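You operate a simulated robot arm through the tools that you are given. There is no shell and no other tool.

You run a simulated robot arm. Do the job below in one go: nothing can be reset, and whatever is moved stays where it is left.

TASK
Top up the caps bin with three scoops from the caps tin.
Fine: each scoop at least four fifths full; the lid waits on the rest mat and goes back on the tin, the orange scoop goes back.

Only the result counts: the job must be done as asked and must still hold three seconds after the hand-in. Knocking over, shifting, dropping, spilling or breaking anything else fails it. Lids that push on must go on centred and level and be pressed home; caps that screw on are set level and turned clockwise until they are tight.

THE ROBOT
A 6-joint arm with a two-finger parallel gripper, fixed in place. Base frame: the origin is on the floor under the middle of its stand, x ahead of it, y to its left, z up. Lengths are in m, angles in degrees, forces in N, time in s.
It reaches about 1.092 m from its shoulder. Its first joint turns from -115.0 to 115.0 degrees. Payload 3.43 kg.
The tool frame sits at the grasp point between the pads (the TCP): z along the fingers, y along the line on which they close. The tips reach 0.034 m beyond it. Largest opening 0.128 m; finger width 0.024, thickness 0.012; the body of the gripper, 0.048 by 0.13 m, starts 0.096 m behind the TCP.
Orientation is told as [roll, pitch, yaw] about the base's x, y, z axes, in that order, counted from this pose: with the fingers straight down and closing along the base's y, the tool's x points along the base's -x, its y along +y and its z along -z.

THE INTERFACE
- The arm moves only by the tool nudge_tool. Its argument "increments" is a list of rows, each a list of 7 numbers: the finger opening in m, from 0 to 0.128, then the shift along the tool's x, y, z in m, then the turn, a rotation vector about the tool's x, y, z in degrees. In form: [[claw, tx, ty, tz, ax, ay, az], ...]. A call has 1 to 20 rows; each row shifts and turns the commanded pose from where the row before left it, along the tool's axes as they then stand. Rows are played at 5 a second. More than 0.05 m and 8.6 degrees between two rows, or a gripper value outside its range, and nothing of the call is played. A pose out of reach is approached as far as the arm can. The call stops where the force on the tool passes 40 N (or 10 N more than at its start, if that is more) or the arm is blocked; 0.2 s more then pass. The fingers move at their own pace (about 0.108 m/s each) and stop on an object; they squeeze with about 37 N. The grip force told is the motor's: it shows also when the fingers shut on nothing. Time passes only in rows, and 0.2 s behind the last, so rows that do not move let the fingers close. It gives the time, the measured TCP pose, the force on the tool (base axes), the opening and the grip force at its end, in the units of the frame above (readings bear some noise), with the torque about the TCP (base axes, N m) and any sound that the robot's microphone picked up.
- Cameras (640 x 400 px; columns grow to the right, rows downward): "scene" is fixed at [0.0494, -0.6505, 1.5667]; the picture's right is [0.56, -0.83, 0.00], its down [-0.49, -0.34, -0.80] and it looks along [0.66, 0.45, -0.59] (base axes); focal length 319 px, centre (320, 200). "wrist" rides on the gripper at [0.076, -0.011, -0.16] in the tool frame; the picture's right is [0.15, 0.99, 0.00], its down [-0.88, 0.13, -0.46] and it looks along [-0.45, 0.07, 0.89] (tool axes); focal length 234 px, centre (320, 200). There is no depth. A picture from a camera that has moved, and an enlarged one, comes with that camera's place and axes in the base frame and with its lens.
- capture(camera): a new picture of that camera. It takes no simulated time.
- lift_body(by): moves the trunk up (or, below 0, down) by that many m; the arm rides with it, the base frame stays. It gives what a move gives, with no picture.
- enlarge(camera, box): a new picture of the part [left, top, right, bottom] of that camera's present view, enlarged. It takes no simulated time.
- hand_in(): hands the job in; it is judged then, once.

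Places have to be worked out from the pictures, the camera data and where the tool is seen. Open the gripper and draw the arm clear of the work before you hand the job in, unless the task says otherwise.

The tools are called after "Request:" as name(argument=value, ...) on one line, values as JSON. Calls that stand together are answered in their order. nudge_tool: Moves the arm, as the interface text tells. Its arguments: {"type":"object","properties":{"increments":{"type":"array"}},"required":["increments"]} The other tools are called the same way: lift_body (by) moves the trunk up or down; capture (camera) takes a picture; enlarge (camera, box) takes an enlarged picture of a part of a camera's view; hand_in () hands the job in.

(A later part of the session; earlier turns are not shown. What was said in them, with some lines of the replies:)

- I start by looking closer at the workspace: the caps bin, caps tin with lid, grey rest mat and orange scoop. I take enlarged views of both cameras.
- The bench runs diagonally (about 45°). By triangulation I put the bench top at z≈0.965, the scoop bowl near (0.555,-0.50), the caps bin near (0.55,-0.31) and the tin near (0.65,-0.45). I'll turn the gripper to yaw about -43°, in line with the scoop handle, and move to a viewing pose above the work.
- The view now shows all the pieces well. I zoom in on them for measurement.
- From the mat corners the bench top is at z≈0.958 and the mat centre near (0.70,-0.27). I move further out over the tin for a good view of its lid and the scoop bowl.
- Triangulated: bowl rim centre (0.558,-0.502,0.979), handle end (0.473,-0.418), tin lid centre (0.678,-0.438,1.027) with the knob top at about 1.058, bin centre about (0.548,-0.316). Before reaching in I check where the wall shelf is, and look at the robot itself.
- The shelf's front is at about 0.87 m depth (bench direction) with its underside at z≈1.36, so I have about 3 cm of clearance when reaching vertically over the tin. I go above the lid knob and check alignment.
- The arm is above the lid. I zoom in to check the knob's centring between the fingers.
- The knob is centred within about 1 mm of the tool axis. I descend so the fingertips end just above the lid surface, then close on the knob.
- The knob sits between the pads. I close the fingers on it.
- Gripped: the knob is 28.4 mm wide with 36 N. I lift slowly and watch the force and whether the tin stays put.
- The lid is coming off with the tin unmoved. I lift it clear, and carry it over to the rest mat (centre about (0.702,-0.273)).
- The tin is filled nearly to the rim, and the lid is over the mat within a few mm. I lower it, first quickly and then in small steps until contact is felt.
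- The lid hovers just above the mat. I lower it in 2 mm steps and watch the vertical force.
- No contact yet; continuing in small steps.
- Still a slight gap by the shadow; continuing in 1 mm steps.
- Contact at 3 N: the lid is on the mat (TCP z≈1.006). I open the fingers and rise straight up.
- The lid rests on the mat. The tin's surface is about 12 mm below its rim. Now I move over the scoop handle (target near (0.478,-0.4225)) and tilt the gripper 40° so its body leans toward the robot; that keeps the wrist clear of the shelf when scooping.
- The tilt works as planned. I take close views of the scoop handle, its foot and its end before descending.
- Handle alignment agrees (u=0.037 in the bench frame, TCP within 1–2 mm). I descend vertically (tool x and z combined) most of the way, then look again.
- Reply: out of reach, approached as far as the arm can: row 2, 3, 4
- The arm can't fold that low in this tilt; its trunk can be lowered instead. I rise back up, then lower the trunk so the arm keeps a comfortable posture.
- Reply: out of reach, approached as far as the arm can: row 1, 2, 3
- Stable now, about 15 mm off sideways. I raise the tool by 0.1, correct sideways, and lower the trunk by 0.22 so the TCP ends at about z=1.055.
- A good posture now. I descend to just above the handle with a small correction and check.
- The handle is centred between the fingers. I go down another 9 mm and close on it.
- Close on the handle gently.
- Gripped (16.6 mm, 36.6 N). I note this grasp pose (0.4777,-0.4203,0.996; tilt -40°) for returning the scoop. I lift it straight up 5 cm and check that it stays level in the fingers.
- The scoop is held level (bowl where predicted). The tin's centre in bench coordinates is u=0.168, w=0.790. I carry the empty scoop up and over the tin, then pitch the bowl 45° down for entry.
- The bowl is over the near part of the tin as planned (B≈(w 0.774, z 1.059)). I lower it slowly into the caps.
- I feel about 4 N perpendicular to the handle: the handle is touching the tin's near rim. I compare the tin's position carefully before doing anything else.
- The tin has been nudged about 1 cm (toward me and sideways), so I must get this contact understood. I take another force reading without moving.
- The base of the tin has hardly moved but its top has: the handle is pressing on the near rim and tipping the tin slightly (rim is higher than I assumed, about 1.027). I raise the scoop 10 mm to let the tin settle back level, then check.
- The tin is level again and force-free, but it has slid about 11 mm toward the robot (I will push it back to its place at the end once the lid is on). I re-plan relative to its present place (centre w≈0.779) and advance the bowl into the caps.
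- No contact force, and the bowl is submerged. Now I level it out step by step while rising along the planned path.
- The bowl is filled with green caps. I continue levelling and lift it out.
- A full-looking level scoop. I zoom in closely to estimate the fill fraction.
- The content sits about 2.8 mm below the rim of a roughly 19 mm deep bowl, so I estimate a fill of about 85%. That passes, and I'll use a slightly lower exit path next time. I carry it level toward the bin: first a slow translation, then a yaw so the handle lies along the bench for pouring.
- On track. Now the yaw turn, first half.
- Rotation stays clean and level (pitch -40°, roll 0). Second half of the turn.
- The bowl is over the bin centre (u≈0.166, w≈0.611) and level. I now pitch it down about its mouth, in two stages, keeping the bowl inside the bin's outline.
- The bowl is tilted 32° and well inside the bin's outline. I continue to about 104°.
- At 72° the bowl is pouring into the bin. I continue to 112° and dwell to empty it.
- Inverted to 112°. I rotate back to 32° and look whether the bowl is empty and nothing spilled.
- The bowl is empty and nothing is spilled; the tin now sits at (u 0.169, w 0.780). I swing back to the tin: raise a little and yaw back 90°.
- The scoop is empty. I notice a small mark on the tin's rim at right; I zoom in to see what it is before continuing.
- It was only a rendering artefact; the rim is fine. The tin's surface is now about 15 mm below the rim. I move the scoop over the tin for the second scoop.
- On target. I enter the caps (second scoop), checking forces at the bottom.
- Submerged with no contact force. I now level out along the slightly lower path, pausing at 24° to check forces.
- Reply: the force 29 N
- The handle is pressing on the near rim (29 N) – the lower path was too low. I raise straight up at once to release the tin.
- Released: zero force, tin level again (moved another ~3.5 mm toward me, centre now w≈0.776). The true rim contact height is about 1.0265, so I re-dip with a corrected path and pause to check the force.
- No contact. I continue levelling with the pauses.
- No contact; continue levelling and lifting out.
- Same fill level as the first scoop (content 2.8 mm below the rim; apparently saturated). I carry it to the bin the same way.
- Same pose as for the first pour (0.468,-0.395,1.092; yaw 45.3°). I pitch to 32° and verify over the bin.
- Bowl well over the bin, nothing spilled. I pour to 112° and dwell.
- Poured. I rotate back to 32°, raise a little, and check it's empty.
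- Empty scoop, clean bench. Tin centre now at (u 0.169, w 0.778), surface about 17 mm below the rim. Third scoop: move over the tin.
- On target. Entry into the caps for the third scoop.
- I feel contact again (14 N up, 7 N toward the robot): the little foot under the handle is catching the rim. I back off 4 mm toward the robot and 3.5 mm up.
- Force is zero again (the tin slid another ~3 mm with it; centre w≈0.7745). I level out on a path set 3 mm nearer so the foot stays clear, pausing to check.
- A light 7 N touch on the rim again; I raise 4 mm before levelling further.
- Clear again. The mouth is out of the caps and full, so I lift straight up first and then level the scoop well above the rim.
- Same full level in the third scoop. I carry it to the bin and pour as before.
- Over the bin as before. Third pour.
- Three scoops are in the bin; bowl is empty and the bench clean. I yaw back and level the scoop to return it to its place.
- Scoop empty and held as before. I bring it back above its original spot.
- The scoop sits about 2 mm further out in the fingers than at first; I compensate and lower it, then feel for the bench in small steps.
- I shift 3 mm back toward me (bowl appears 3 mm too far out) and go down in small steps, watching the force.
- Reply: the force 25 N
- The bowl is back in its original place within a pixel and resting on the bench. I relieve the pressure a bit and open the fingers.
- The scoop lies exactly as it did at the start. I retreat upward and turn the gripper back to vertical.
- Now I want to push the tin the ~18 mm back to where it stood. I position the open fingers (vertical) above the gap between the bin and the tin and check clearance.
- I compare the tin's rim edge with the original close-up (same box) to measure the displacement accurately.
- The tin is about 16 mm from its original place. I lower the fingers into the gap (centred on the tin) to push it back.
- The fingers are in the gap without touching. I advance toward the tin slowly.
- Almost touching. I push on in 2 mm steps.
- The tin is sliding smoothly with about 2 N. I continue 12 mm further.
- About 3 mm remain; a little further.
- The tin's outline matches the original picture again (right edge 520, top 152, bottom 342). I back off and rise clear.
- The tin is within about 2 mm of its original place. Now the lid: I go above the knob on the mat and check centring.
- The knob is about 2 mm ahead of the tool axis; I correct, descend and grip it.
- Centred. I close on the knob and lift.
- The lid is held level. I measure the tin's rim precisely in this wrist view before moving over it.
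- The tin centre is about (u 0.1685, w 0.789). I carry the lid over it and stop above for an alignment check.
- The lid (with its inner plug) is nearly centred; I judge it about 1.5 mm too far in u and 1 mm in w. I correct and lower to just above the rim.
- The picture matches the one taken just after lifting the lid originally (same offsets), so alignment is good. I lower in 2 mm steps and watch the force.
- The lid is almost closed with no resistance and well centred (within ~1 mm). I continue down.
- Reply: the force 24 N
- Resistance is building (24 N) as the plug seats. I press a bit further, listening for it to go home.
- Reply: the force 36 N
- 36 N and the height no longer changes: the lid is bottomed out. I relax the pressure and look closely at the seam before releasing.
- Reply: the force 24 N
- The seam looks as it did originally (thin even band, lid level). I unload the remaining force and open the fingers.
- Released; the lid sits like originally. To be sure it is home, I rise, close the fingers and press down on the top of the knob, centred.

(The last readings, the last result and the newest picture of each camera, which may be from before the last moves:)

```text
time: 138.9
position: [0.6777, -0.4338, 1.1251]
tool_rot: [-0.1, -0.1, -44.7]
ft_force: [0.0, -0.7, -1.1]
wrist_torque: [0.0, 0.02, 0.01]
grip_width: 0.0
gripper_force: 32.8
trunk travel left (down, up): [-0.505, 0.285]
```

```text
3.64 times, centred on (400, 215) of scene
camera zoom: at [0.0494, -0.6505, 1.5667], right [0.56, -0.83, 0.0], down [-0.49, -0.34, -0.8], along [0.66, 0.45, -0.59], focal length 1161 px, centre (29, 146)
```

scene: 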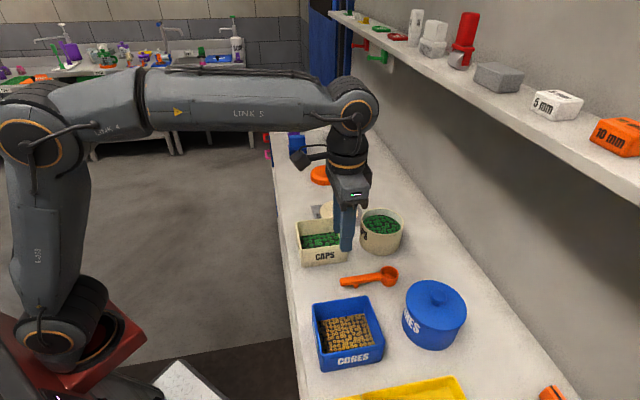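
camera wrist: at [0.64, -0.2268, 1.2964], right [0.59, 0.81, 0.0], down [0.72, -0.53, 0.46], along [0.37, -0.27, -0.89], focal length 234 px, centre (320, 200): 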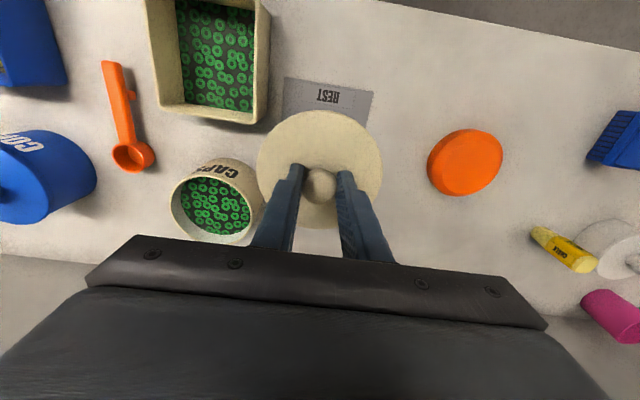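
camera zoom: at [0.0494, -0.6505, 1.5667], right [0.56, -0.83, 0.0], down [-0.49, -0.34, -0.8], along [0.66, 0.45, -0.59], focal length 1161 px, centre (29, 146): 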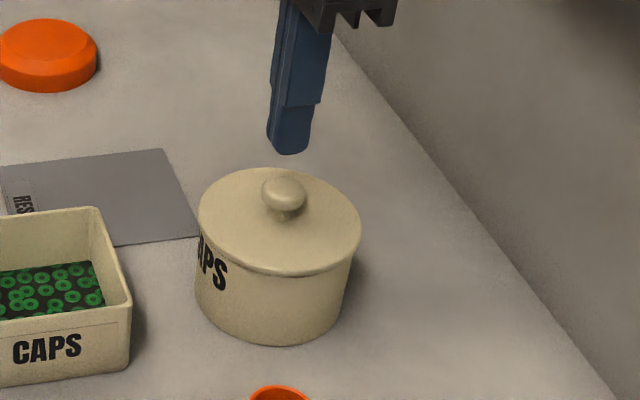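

Nearly centred on the knob; I shift 1.5 mm and press down gently, step by step.

Request:
nudge_tool(increments=[[0.0, 0, -0.0015, 0.015, 0, 0, 0], [0.0, 0, 0, 0.012, 0, 0, 0], [0.0, 0, 0, 0.003, 0, 0, 0], [0.0, 0, 0, 0, 0, 0, 0]])

Request:
nudge_tool(increments=[[0.0, 0, 0, 0.001, 0, 0, 0], [0.0, 0, 0, 0.001, 0, 0, 0], [0.0, 0, 0, 0, 0, 0, 0]])

Request:
nudge_tool(increments=[[0.0, 0, 0, 0.001, 0, 0, 0], [0.0, 0, 0, 0.001, 0, 0, 0], [0.0, 0, 0, 0, 0, 0, 0]])

```text
time: 139.9
position: [0.6767, -0.4371, 1.0951]
tool_rot: [-0.1, 0.0, -44.6]
ft_force: [-0.5, 0.3, 0.0]
wrist_torque: [0.02, -0.01, 0.0]
grip_width: 0.0
gripper_force: 32.8
trunk travel left (down, up): [-0.505, 0.285]
```

```text
time: 140.7
position: [0.6764, -0.4362, 1.0929]
tool_rot: [-0.2, -0.1, -44.7]
ft_force: [-0.3, 0.4, 0.2]
wrist_torque: [0.01, 0.03, 0.0]
grip_width: 0.0
gripper_force: 32.3
trunk travel left (down, up): [-0.505, 0.285]
```

```text
time: 141.5
position: [0.6748, -0.4362, 1.0919]
tool_rot: [-0.1, 0.0, -44.7]
ft_force: [-0.7, 0.3, -0.3]
wrist_torque: [-0.02, 0.01, 0.01]
grip_width: 0.0001
gripper_force: 33.1
trunk travel left (down, up): [-0.505, 0.285]
```

Request:
nudge_tool(increments=[[0.0, 0, 0, 0.001, 0, 0, 0], [0.0, 0, 0, 0.001, 0, 0, 0], [0.0, 0, 0, 0.001, 0, 0, 0], [0.0, 0, 0, 0, 0, 0, 0]])

Request:
nudge_tool(increments=[[0.0, 0, 0, 0.001, 0, 0, 0], [0.0, 0, 0, 0.001, 0, 0, 0], [0.0, 0, 0, 0, 0, 0, 0]])

Request:
enlarge(camera="scene", box=[340, 160, 460, 270])

```text
time: 142.5
position: [0.6742, -0.4376, 1.0896]
tool_rot: [0.0, -0.3, -44.7]
ft_force: [4.3, -2.4, 21.4]
wrist_torque: [-0.06, -0.12, 0.0]
grip_width: 0.0001
gripper_force: 32.9
trunk travel left (down, up): [-0.505, 0.285]
```

```text
time: 143.2
position: [0.6754, -0.4366, 1.0917]
tool_rot: [0.1, -0.7, -44.7]
ft_force: [0.2, 1.5, 8.6]
wrist_torque: [0.07, 0.05, -0.02]
grip_width: 0.0001
gripper_force: 33.6
trunk travel left (down, up): [-0.505, 0.285]
stopped in row 3: the force on the tool passed its limit at 42 N (the readings are from after the stop); the commanded pose is now the measured one
```

```text
3.64 times, centred on (400, 215) of scene
camera zoom: at [0.0494, -0.6505, 1.5667], right [0.56, -0.83, 0.0], down [-0.49, -0.34, -0.8], along [0.66, 0.45, -0.59], focal length 1161 px, centre (29, 146)
```

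zoom: 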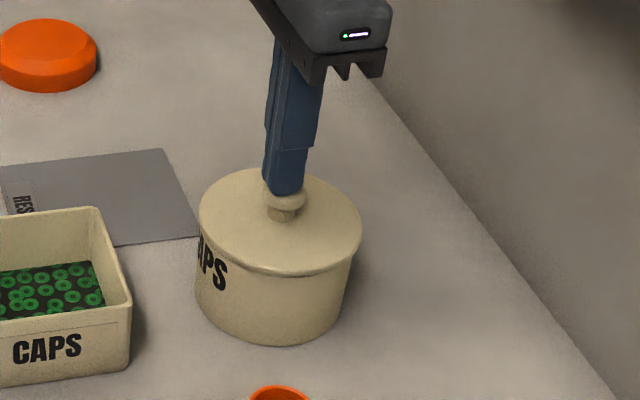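

Pressed with over 40 N without any give: the lid is home. I rise and draw back, then inspect everything.

Request:
nudge_tool(increments=[[0.0, 0, 0, -0.01, 0, 0, 0], [0.0, 0, 0, -0.04, 0, 0, 0], [0.02, 0, 0, -0.045, 0, 0, 0], [0.06, 0, 0, -0.045, 0, 0, 0], [0.08, 0.04, 0, -0.02, 0, 0, 0], [0.08, 0.045, 0, 0, 0, 0, 0], [0.08, 0.045, 0, 0, 0, 0, 0], [0.08, 0.045, 0, 0, 0, 0, 0], [0.08, 0.045, 0, 0, 0, 0, 0], [0.08, 0, 0, 0, 0, 0, 0]])

Request:
capture(camera="scene")

Request:
enlarge(camera="scene", box=[290, 190, 450, 290])

Request:
enlarge(camera="scene", box=[360, 200, 420, 260])

Request:
capture(camera="wrist")

```text
time: 145.4
position: [0.4897, -0.2575, 1.2258]
tool_rot: [0.1, -0.5, -44.7]
ft_force: [0.0, 0.6, -0.2]
wrist_torque: [0.0, 0.0, -0.01]
grip_width: 0.0802
gripper_force: 0.0
out of reach, approached as far as the arm can: row 3, 4
trunk travel left (down, up): [-0.505, 0.285]
```

```text
taken
```

scene: 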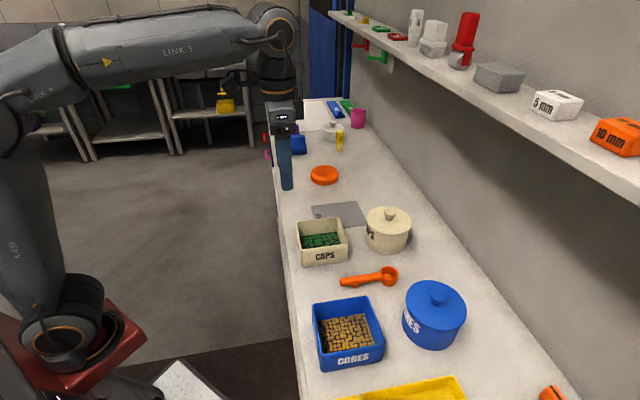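

```text
4.00 times, centred on (370, 240) of scene
camera zoom: at [0.0494, -0.6505, 1.5667], right [0.56, -0.83, 0.0], down [-0.49, -0.34, -0.8], along [0.66, 0.45, -0.59], focal length 1277 px, centre (120, 40)
```

zoom: 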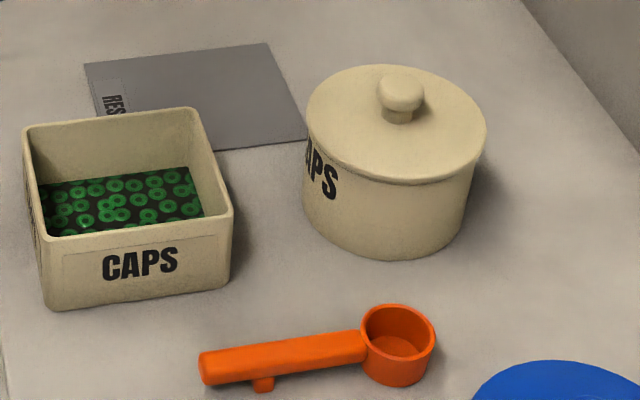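

```text
6.67 times, centred on (390, 230) of scene
camera zoom: at [0.0494, -0.6505, 1.5667], right [0.56, -0.83, 0.0], down [-0.49, -0.34, -0.8], along [0.66, 0.45, -0.59], focal length 2128 px, centre (-147, 0)
```

zoom: 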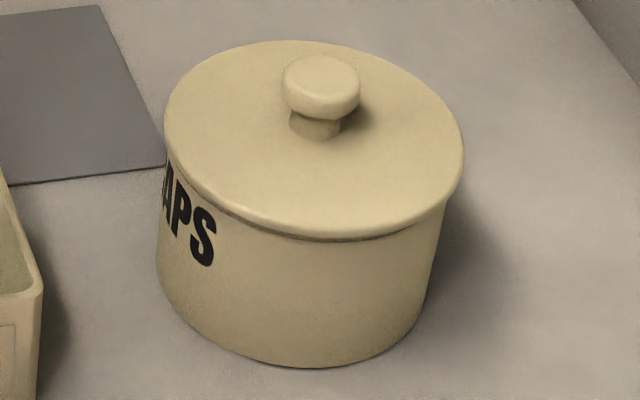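

```text
taken
camera wrist: at [0.4287, -0.213, 1.3853], right [0.59, 0.81, 0.0], down [0.72, -0.52, 0.46], along [0.37, -0.28, -0.89], focal length 234 px, centre (320, 200)
```

wrist: 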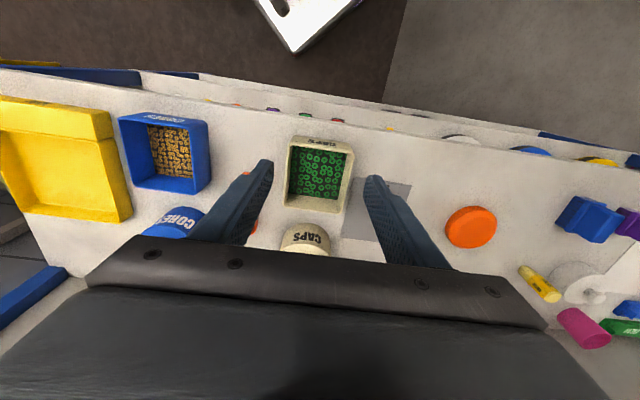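

Everything looks as at the start apart from the fuller bin. I check the lid seam at high zoom for level and gap.

Request:
enlarge(camera="scene", box=[362, 218, 392, 237])

Request:
enlarge(camera="scene", box=[384, 218, 414, 237])

```text
16.00 times, centred on (377, 228) of scene
camera zoom: at [0.0494, -0.6505, 1.5667], right [0.56, -0.83, 0.0], down [-0.49, -0.34, -0.8], along [0.66, 0.45, -0.59], focal length 5107 px, centre (-592, -240)
```

zoom: 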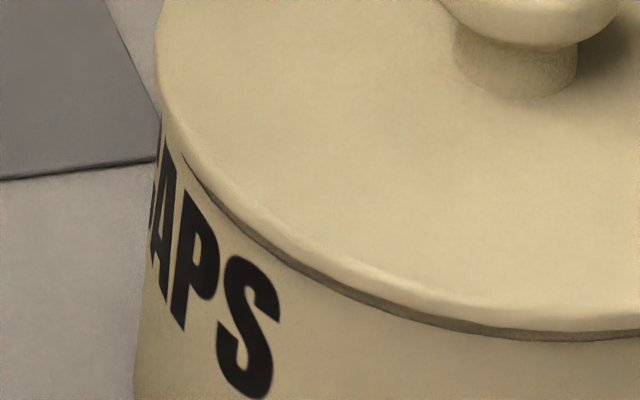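

```text
16.00 times, centred on (399, 228) of scene
camera zoom: at [0.0494, -0.6505, 1.5667], right [0.56, -0.83, 0.0], down [-0.49, -0.34, -0.8], along [0.66, 0.45, -0.59], focal length 5107 px, centre (-944, -240)
```

zoom: 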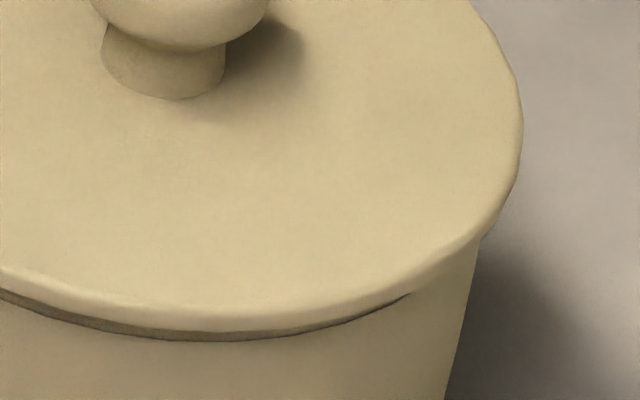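

For reference I look at the seam of the untouched blue tin, which has the same design and a fully seated lid.

Request:
enlarge(camera="scene", box=[404, 310, 444, 340])

Request:
enlarge(camera="scene", box=[395, 275, 475, 355])

Request:
enlarge(camera="scene", box=[350, 195, 430, 260])

```text
13.33 times, centred on (424, 325) of scene
camera zoom: at [0.0494, -0.6505, 1.5667], right [0.56, -0.83, 0.0], down [-0.49, -0.34, -0.8], along [0.66, 0.45, -0.59], focal length 4256 px, centre (-1067, -1467)
```

zoom: 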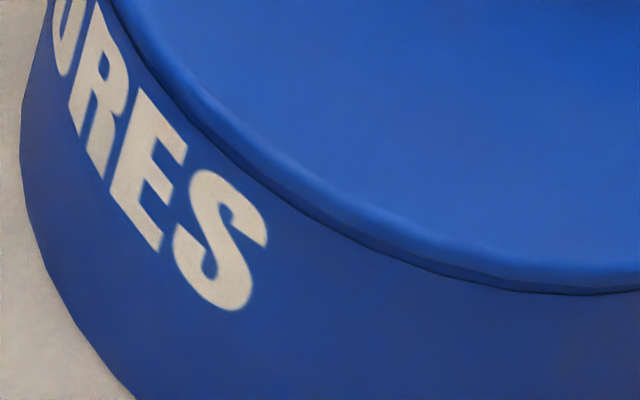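

```text
5.00 times, centred on (435, 315) of scene
camera zoom: at [0.0494, -0.6505, 1.5667], right [0.56, -0.83, 0.0], down [-0.49, -0.34, -0.8], along [0.66, 0.45, -0.59], focal length 1596 px, centre (-255, -375)
```

zoom: 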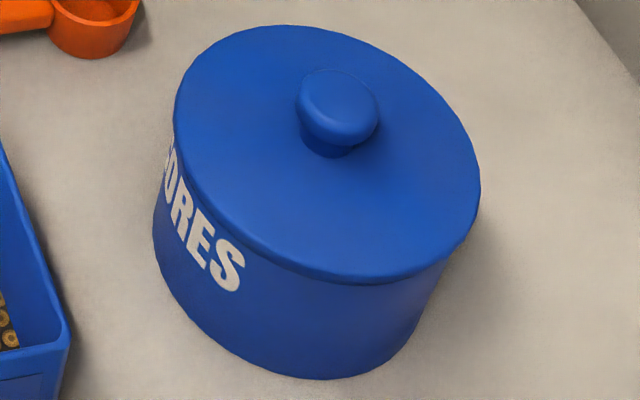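

```text
6.15 times, centred on (390, 228) of scene
camera zoom: at [0.0494, -0.6505, 1.5667], right [0.56, -0.83, 0.0], down [-0.49, -0.34, -0.8], along [0.66, 0.45, -0.59], focal length 1964 px, centre (-111, 31)
```

zoom: 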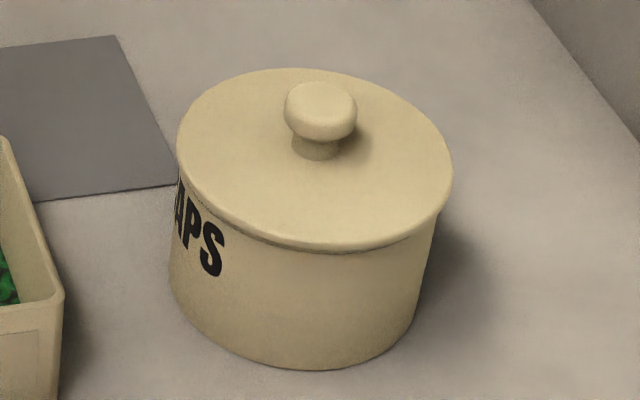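

The blue tin's seam shows the same small band, so our lid looks properly seated. To be certain I press once more on the knob and see whether it gives any further.

Request:
nudge_tool(increments=[[0.04, -0.043, 0.0006, 0.0143, 0, 0, 0], [0.02, -0.043, 0.0006, 0.0143, 0, 0, 0], [0.0, -0.043, 0.0006, 0.0143, 0, 0, 0], [0.0, -0.043, 0.0006, 0.0143, 0, 0, 0], [0.0, -0.043, 0.0006, 0.0143, 0, 0, 0], [0.0, -0.043, 0.0006, 0.0143, 0, 0, 0], [0.0, 0, 0, 0, 0, 0, 0]])

Request:
enlarge(camera="wrist", box=[240, 90, 400, 190])

```text
time: 147.0
position: [0.6791, -0.4407, 1.1391]
tool_rot: [-0.2, -0.3, -44.6]
ft_force: [0.2, -0.4, -0.5]
wrist_torque: [0.02, 0.04, -0.03]
grip_width: 0.0
gripper_force: 32.9
trunk travel left (down, up): [-0.505, 0.285]
```

```text
4.00 times, centred on (320, 140) of wrist
camera zoom: at [0.6164, -0.3962, 1.2982], right [0.59, 0.81, 0.0], down [0.72, -0.52, 0.46], along [0.37, -0.27, -0.89], focal length 937 px, centre (320, 440)
```

zoom: 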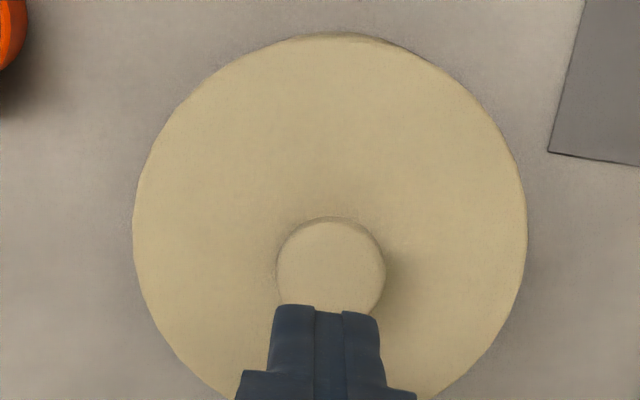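

The knob is ~3 mm nearer and ~2 mm to the side of the fingertip; I correct and press down.

Request:
nudge_tool(increments=[[0.0, 0.003, 0.002, 0.015, 0, 0, 0], [0.0, 0, 0, 0.015, 0, 0, 0], [0.0, 0, 0, 0.01, 0, 0, 0], [0.0, 0, 0, 0.004, 0, 0, 0], [0.0, 0, 0, 0, 0, 0, 0]])

Request:
nudge_tool(increments=[[0.0, 0, 0, 0.001, 0, 0, 0], [0.0, 0, 0, 0.001, 0, 0, 0], [0.0, 0, 0, 0, 0, 0, 0]])

Request:
nudge_tool(increments=[[0.0, 0, 0, 0.001, 0, 0, 0], [0.0, 0, 0, 0.001, 0, 0, 0], [0.0, 0, 0, 0, 0, 0, 0]])

```text
time: 148.2
position: [0.6863, -0.4466, 1.1108]
tool_rot: [-0.1, 0.1, -44.8]
ft_force: [0.3, 0.1, -0.4]
wrist_torque: [0.01, 0.01, 0.04]
grip_width: 0.0
gripper_force: 32.7
out of reach, approached as far as the arm can: row 1, 2, 4
trunk travel left (down, up): [-0.505, 0.285]
```

```text
time: 149.0
position: [0.6866, -0.4449, 1.1111]
tool_rot: [-0.1, 0.1, -44.7]
ft_force: [-0.2, -0.4, -0.4]
wrist_torque: [0.0, -0.03, 0.01]
grip_width: 0.0001
gripper_force: 32.7
trunk travel left (down, up): [-0.505, 0.285]
```

```text
time: 149.8
position: [0.6867, -0.4454, 1.1115]
tool_rot: [-0.1, 0.0, -44.7]
ft_force: [0.6, -0.7, -0.7]
wrist_torque: [0.02, -0.02, -0.02]
grip_width: 0.0
gripper_force: 33.3
out of reach, approached as far as the arm can: row 1
trunk travel left (down, up): [-0.505, 0.285]
```

The arm is at the edge of its reach up here and drifted outward. I pull back toward the robot first and re-measure.

Request:
nudge_tool(increments=[[0.0, 0.01, 0, 0, 0, 0, 0], [0.0, 0.01, 0, 0, 0, 0, 0], [0.0, 0, 0, 0, 0, 0, 0]])

Request:
capture(camera="scene")

Request:
enlarge(camera="wrist", box=[240, 90, 400, 190])

```text
time: 150.6
position: [0.6883, -0.4421, 1.1155]
tool_rot: [-0.1, -0.3, -44.7]
ft_force: [-0.3, 0.4, -1.4]
wrist_torque: [0.04, 0.0, 0.0]
grip_width: 0.0003
gripper_force: 32.6
out of reach, approached as far as the arm can: row 1, 2
trunk travel left (down, up): [-0.505, 0.285]
```

```text
taken
```

scene: 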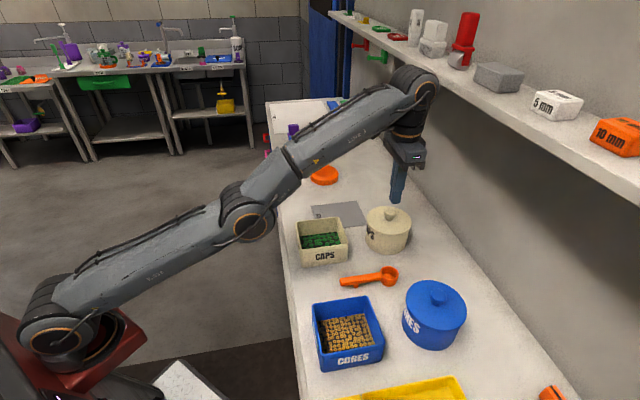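

```text
4.00 times, centred on (320, 140) of wrist
camera zoom: at [0.6268, -0.397, 1.275], right [0.59, 0.81, 0.0], down [0.72, -0.52, 0.46], along [0.37, -0.27, -0.89], focal length 937 px, centre (320, 440)
```

zoom: 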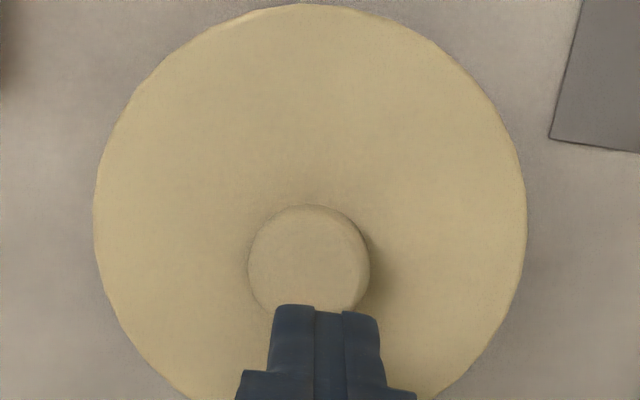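

Request:
nudge_tool(increments=[[0.0, 0.03, 0, 0, 0, 0, 0], [0.0, 0.03, 0, 0, 0, 0, 0], [0.0, 0, 0, 0, 0, 0, 0]])

```text
time: 151.4
position: [0.6907, -0.4346, 1.1224]
tool_rot: [0.0, -0.5, -44.8]
ft_force: [0.1, 0.2, 0.0]
wrist_torque: [-0.01, -0.02, 0.0]
grip_width: 0.0
gripper_force: 33.0
out of reach, approached as far as the arm can: row 1, 2
trunk travel left (down, up): [-0.505, 0.285]
```

Request:
nudge_tool(increments=[[0.0, 0, 0, 0, 0, 0, 0], [0.0, 0, 0, 0, 0, 0, 0], [0.0, 0, 0, 0, 0, 0, 0]])

```text
time: 152.2
position: [0.6909, -0.435, 1.1236]
tool_rot: [0.0, -0.5, -44.7]
ft_force: [0.6, 0.0, 0.2]
wrist_torque: [-0.02, 0.02, 0.0]
grip_width: 0.0
gripper_force: 33.0
trunk travel left (down, up): [-0.505, 0.285]
```

Request:
nudge_tool(increments=[[0.0, 0.05, 0, 0, 0, 0, 0], [0.0, 0.05, 0, 0, 0, 0, 0], [0.0, 0.05, 0, 0, 0, 0, 0], [0.0, 0, 0, 0, 0, 0, 0]])

```text
time: 153.2
position: [0.6233, -0.3559, 1.1292]
tool_rot: [0.1, -0.6, -44.8]
ft_force: [-0.4, 0.5, -0.6]
wrist_torque: [0.02, 0.0, -0.01]
grip_width: 0.0001
gripper_force: 33.2
out of reach, approached as far as the arm can: row 1
trunk travel left (down, up): [-0.505, 0.285]
```

Free again (that was a singular, fully stretched posture). I raise the trunk by 0.12 so the arm has reach to spare over the tin, then re-approach the knob.

Request:
lift_body(by=0.12)

Request:
nudge_tool(increments=[[0.0, 0, -0.005, 0.04, 0, 0, 0], [0.0, 0, -0.005, 0.04, 0, 0, 0], [0.0, 0, -0.005, 0.04, 0, 0, 0], [0.0, 0, -0.005, 0.005, 0, 0, 0], [0.0, 0, 0, 0, 0, 0, 0]])

Request:
capture(camera="scene")

```text
time: 154.7
position: [0.6237, -0.3571, 1.2478]
tool_rot: [-0.1, -0.4, -44.7]
ft_force: [0.0, -0.2, 0.0]
wrist_torque: [0.0, 0.01, -0.02]
grip_width: 0.0
gripper_force: 32.3
trunk travel left (down, up): [-0.625, 0.165]
```

```text
time: 155.9
position: [0.6103, -0.3722, 1.123]
tool_rot: [-0.1, -0.4, -44.7]
ft_force: [0.9, 0.7, -0.1]
wrist_torque: [0.02, -0.02, 0.01]
grip_width: 0.0
gripper_force: 32.9
trunk travel left (down, up): [-0.625, 0.165]
```

```text
taken
```

scene: 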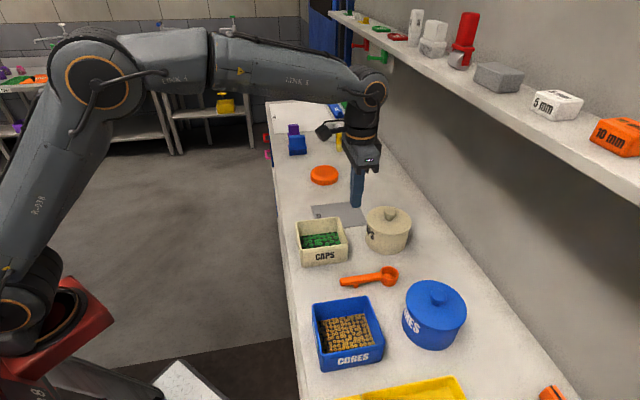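

Request:
nudge_tool(increments=[[0.0, -0.0312, 0.0005, 0, 0, 0.4, 0], [0.0, -0.0312, 0.0005, 0, 0, 0, 0], [0.0, -0.031, 0, 0, 0, 0, 0], [0.0, 0, 0, 0, 0, 0, 0]])

Request:
enlarge(camera="wrist", box=[240, 90, 400, 190])

```text
time: 156.9
position: [0.6796, -0.4357, 1.1243]
tool_rot: [-0.1, -0.1, -44.8]
ft_force: [-0.8, -0.1, 0.1]
wrist_torque: [0.01, -0.01, 0.01]
grip_width: 0.0
gripper_force: 33.0
trunk travel left (down, up): [-0.625, 0.165]
```

```text
4.00 times, centred on (320, 140) of wrist
camera zoom: at [0.6183, -0.392, 1.2841], right [0.59, 0.81, 0.0], down [0.72, -0.53, 0.46], along [0.37, -0.27, -0.89], focal length 937 px, centre (320, 440)
```

zoom: 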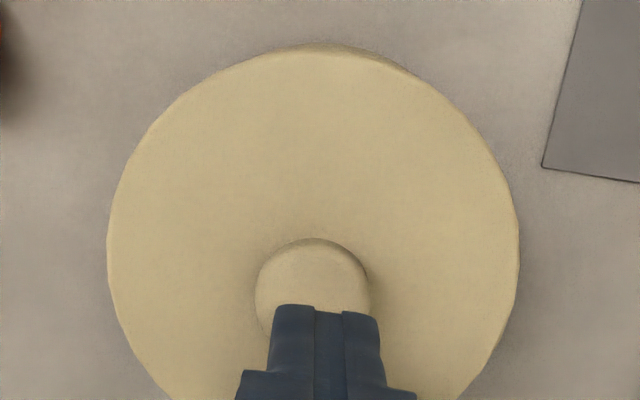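

Request:
nudge_tool(increments=[[0.0, 0.001, -0.002, 0.015, 0, 0, 0], [0.0, 0, 0, 0.012, 0, 0, 0], [0.0, 0, 0, 0.003, 0, 0, 0], [0.0, 0, 0, 0, 0, 0, 0]])

Request:
nudge_tool(increments=[[0.0, 0, 0, 0.001, 0, 0, 0], [0.0, 0, 0, 0.001, 0, 0, 0], [0.0, 0, 0, 0.001, 0, 0, 0], [0.0, 0, 0, 0, 0, 0, 0]])

Request:
nudge_tool(increments=[[0.0, 0, 0, 0.001, 0, 0, 0], [0.0, 0, 0, 0.001, 0, 0, 0], [0.0, 0, 0, 0, 0, 0, 0]])

```text
time: 157.9
position: [0.6762, -0.4373, 1.0926]
tool_rot: [0.0, -0.1, -44.8]
ft_force: [0.9, 0.0, 0.7]
wrist_torque: [0.0, -0.01, 0.01]
grip_width: 0.0001
gripper_force: 33.0
trunk travel left (down, up): [-0.625, 0.165]
```

```text
time: 158.9
position: [0.676, -0.4371, 1.0916]
tool_rot: [0.0, -0.1, -44.7]
ft_force: [2.0, -0.4, 2.6]
wrist_torque: [-0.02, -0.01, 0.0]
grip_width: 0.0
gripper_force: 33.3
trunk travel left (down, up): [-0.625, 0.165]
```

```text
time: 159.7
position: [0.6758, -0.4377, 1.0905]
tool_rot: [-0.1, -0.3, -44.7]
ft_force: [3.8, -1.3, 18.5]
wrist_torque: [-0.06, -0.08, -0.02]
grip_width: 0.0
gripper_force: 33.0
trunk travel left (down, up): [-0.625, 0.165]
```

Request:
nudge_tool(increments=[[0.0, 0, 0, 0.001, 0, 0, 0], [0.0, 0, 0, 0, 0, 0, 0]])

Request:
nudge_tool(increments=[[0.0, 0, 0, 0.001, 0, 0, 0], [0.0, 0, 0, 0, 0, 0, 0]])

Request:
enlarge(camera="scene", box=[362, 218, 392, 237])

Request:
enlarge(camera="scene", box=[290, 190, 450, 290])

```text
time: 160.3
position: [0.6759, -0.4374, 1.0903]
tool_rot: [0.0, -0.3, -44.7]
ft_force: [6.6, -2.7, 30.3]
wrist_torque: [-0.03, -0.22, 0.0]
grip_width: 0.0001
gripper_force: 32.7
trunk travel left (down, up): [-0.625, 0.165]
```

```text
time: 160.9
position: [0.6765, -0.4382, 1.0904]
tool_rot: [0.0, -0.4, -44.7]
ft_force: [0.1, 2.1, 8.0]
wrist_torque: [0.11, 0.06, 0.0]
grip_width: 0.0
gripper_force: 32.6
trunk travel left (down, up): [-0.625, 0.165]
stopped in row 2: the force on the tool passed its limit at 41 N (the readings are from after the stop); the commanded pose is now the measured one
```

```text
16.00 times, centred on (377, 228) of scene
camera zoom: at [0.0494, -0.6505, 1.5667], right [0.56, -0.83, 0.0], down [-0.49, -0.34, -0.8], along [0.66, 0.45, -0.59], focal length 5107 px, centre (-592, -240)
```

zoom: 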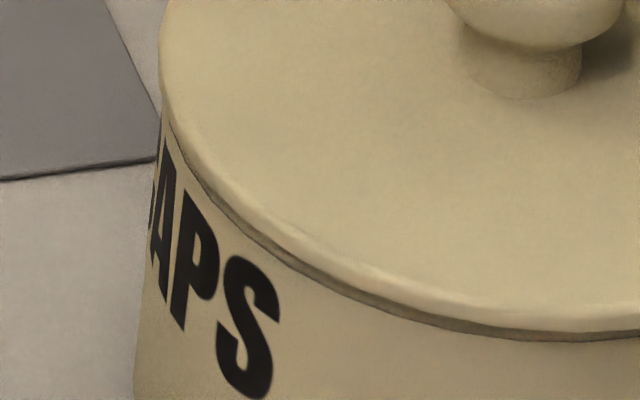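

```text
4.00 times, centred on (370, 240) of scene
camera zoom: at [0.0494, -0.6505, 1.5667], right [0.56, -0.83, 0.0], down [-0.49, -0.34, -0.8], along [0.66, 0.45, -0.59], focal length 1277 px, centre (120, 40)
```

zoom: 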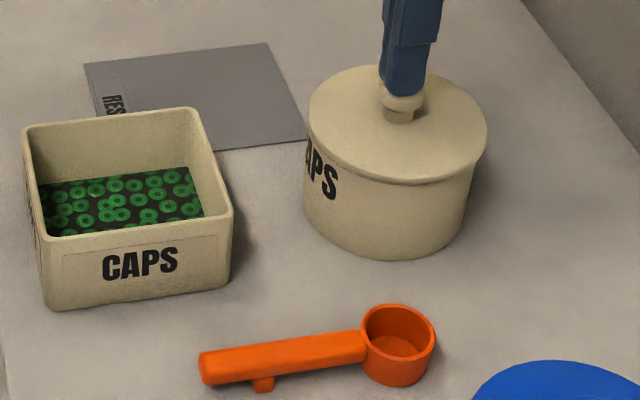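

No further give at 41 N, so it is seated in height; but the lid slid sideways about 1 mm under the press. I rise and measure its centring on the tin.

Request:
nudge_tool(increments=[[0.0, 0, 0, -0.01, 0, 0, 0], [0.03, 0, 0, -0.015, 0, 0, 0], [0.06, 0, 0, -0.015, 0, 0, 0], [0.06, 0, 0, 0, 0, 0, 0]])

Request:
enlarge(camera="scene", box=[360, 195, 420, 240])

Request:
enlarge(camera="scene", box=[384, 218, 414, 237])

Request:
enlarge(camera="wrist", box=[240, 90, 400, 190])

```text
time: 161.9
position: [0.6754, -0.4381, 1.1304]
tool_rot: [0.0, -0.4, -44.7]
ft_force: [0.4, -0.4, 0.4]
wrist_torque: [-0.02, 0.02, 0.01]
grip_width: 0.06
gripper_force: 0.0
trunk travel left (down, up): [-0.625, 0.165]
```

```text
8.89 times, centred on (390, 218) of scene
camera zoom: at [0.0494, -0.6505, 1.5667], right [0.56, -0.83, 0.0], down [-0.49, -0.34, -0.8], along [0.66, 0.45, -0.59], focal length 2837 px, centre (-302, 44)
```

zoom: 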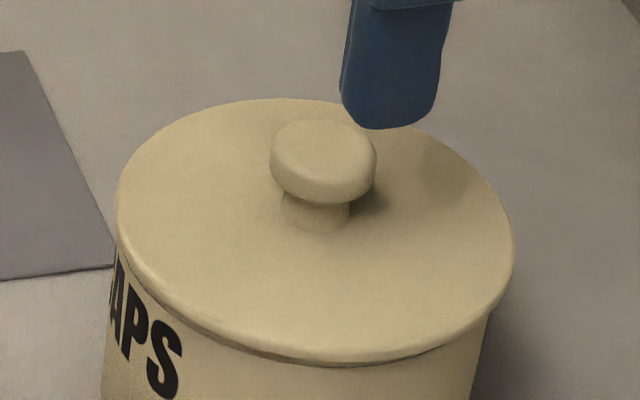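

```text
16.00 times, centred on (399, 228) of scene
camera zoom: at [0.0494, -0.6505, 1.5667], right [0.56, -0.83, 0.0], down [-0.49, -0.34, -0.8], along [0.66, 0.45, -0.59], focal length 5107 px, centre (-944, -240)
```

zoom: 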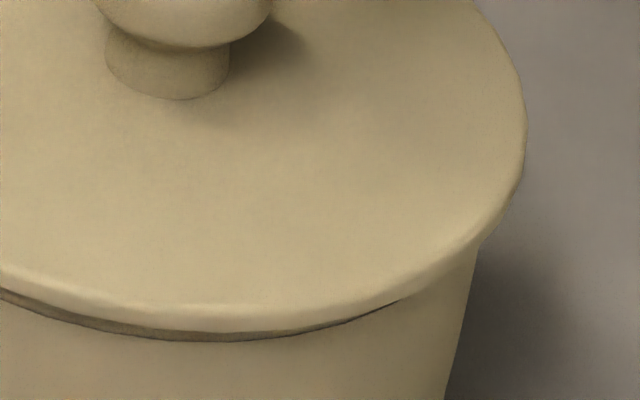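

```text
4.00 times, centred on (320, 140) of wrist
camera zoom: at [0.6141, -0.3928, 1.2886], right [0.59, 0.81, 0.0], down [0.72, -0.52, 0.46], along [0.37, -0.27, -0.89], focal length 937 px, centre (320, 440)
```

zoom: 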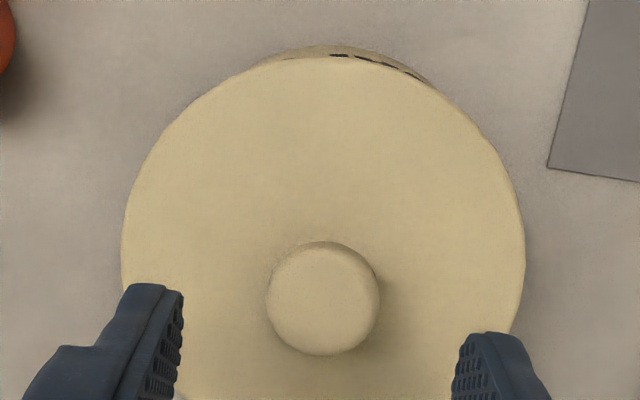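

The lid sits within about 1 mm of centre (limited by its plug), level and home. I open fully and draw the arm well clear toward the robot.

Request:
nudge_tool(increments=[[0.08, 0.01, 0, -0.02, 0, 0, 0], [0.08, 0.04, 0, -0.02, 0, 0, 0], [0.1, 0.045, 0, -0.015, 0, 0, 0], [0.1, 0.045, 0, -0.01, 0, 0, 0], [0.1, 0.045, 0, -0.01, 0, 0, 0], [0.1, 0.045, 0, -0.01, 0, 0, 0], [0.1, 0.04, 0, -0.01, 0, 0, 0], [0.1, 0, 0, 0, 0, 0, 0]])

Request:
capture(camera="scene")

Request:
enlarge(camera="scene", box=[290, 190, 450, 290])

Request:
enlarge(camera="scene", box=[360, 200, 420, 260])

Request:
capture(camera="wrist")

```text
time: 163.7
position: [0.4841, -0.2485, 1.2243]
tool_rot: [0.1, -0.4, -44.8]
ft_force: [-0.1, 0.5, 0.4]
wrist_torque: [0.02, -0.01, 0.0]
grip_width: 0.1
gripper_force: 0.0
trunk travel left (down, up): [-0.625, 0.165]
```

```text
taken
```

scene: 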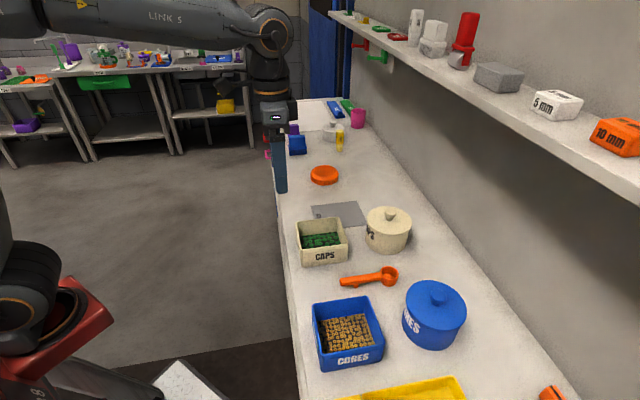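

```text
4.00 times, centred on (370, 240) of scene
camera zoom: at [0.0494, -0.6505, 1.5667], right [0.56, -0.83, 0.0], down [-0.49, -0.34, -0.8], along [0.66, 0.45, -0.59], focal length 1277 px, centre (120, 40)
```

zoom: 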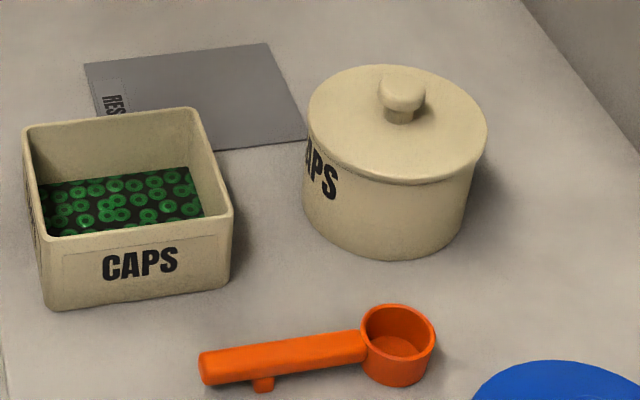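

```text
6.67 times, centred on (390, 230) of scene
camera zoom: at [0.0494, -0.6505, 1.5667], right [0.56, -0.83, 0.0], down [-0.49, -0.34, -0.8], along [0.66, 0.45, -0.59], focal length 2128 px, centre (-147, 0)
```

zoom: 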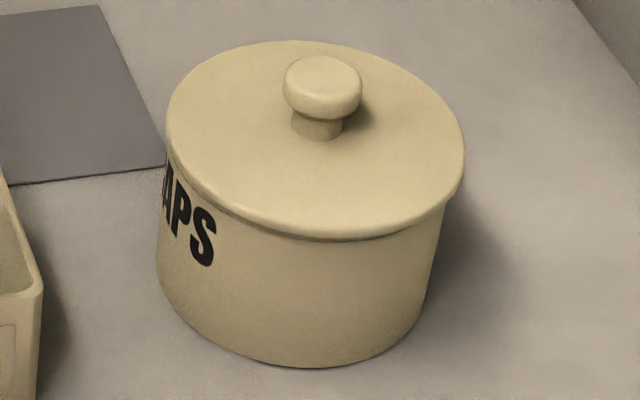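

```text
taken
camera wrist: at [0.4229, -0.2029, 1.3842], right [0.59, 0.81, 0.0], down [0.72, -0.52, 0.46], along [0.37, -0.27, -0.89], focal length 234 px, centre (320, 200)
```

wrist: 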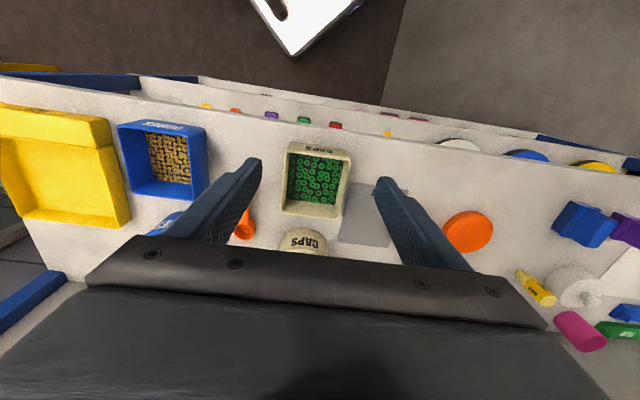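

All items are in place: lid on, scoop back in its spot, mat and bins undisturbed, nothing spilled. I raise the arm a bit further clear before handing in.

Request:
nudge_tool(increments=[[0.1, 0.01, 0, -0.04, 0, 0, 0], [0.1, 0.01, 0, -0.04, 0, 0, 0], [0.1, 0.01, 0, -0.02, 0, 0, 0], [0.1, 0, 0, 0, 0, 0, 0], [0.1, 0, 0, 0, 0, 0, 0]])

Request:
capture(camera="scene")

Request:
enlarge(camera="scene", box=[340, 160, 460, 270])

```text
time: 164.9
position: [0.4636, -0.2271, 1.3243]
tool_rot: [-0.1, -0.4, -44.8]
ft_force: [-0.3, 0.6, -0.1]
wrist_torque: [0.02, 0.02, 0.03]
grip_width: 0.1002
gripper_force: 0.0
trunk travel left (down, up): [-0.625, 0.165]
```

```text
taken
```

scene: 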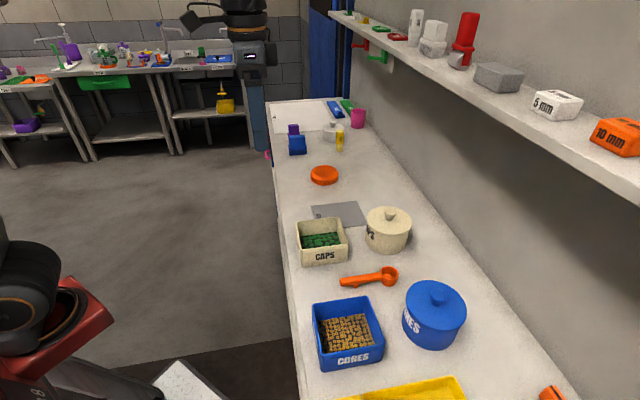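

```text
3.64 times, centred on (400, 215) of scene
camera zoom: at [0.0494, -0.6505, 1.5667], right [0.56, -0.83, 0.0], down [-0.49, -0.34, -0.8], along [0.66, 0.45, -0.59], focal length 1161 px, centre (29, 146)
```

zoom: 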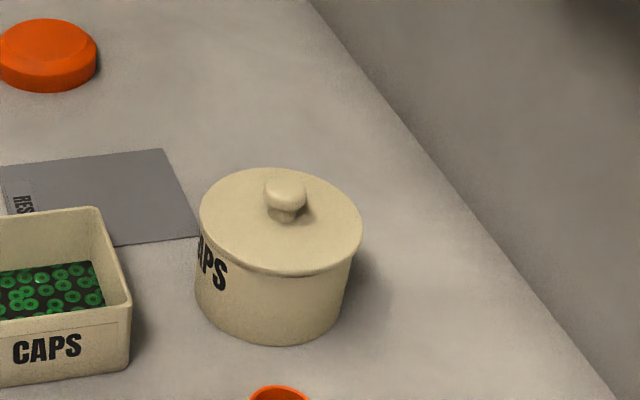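

The lid, tin, scoop, mat and bins match the starting picture to within a millimetre or two. The bin is topped up with three full scoops and the gripper is open and clear. I hand the job in.

Request:
hand_in()

```text
The job is handed in.
```

I tipped three scoops of caps into the caps bin, put the lid back on the tin, and returned the orange scoop to its spot. I've handed the job in but haven't seen the verdict.

- **Scoops:** I estimate each was about 85% full, judging from the level in the pictures. The bowl came back empty after the first two pours and looked empty after the third, and I saw nothing spilled.
- **Lid:** It waited on the rest mat, then went back on the tin. I pressed it with just over 40 N until it gave no further. It looks level and sits about 1 mm off centre.
- **Scoop:** It lies where it started, within about a millimetre.
- **Tin was moved:** The scoop handle and its foot caught the tin's rim several times. Twice the tin tipped slightly, and in all it slid about 16 mm toward the robot. I pushed it back to within about 2 mm of its starting place before refitting the lid. If any shift of the tin counts against the job, this is the most likely reason it would fail.

The other items on the bench look undisturbed. The gripper is open and the arm is clear of the work.
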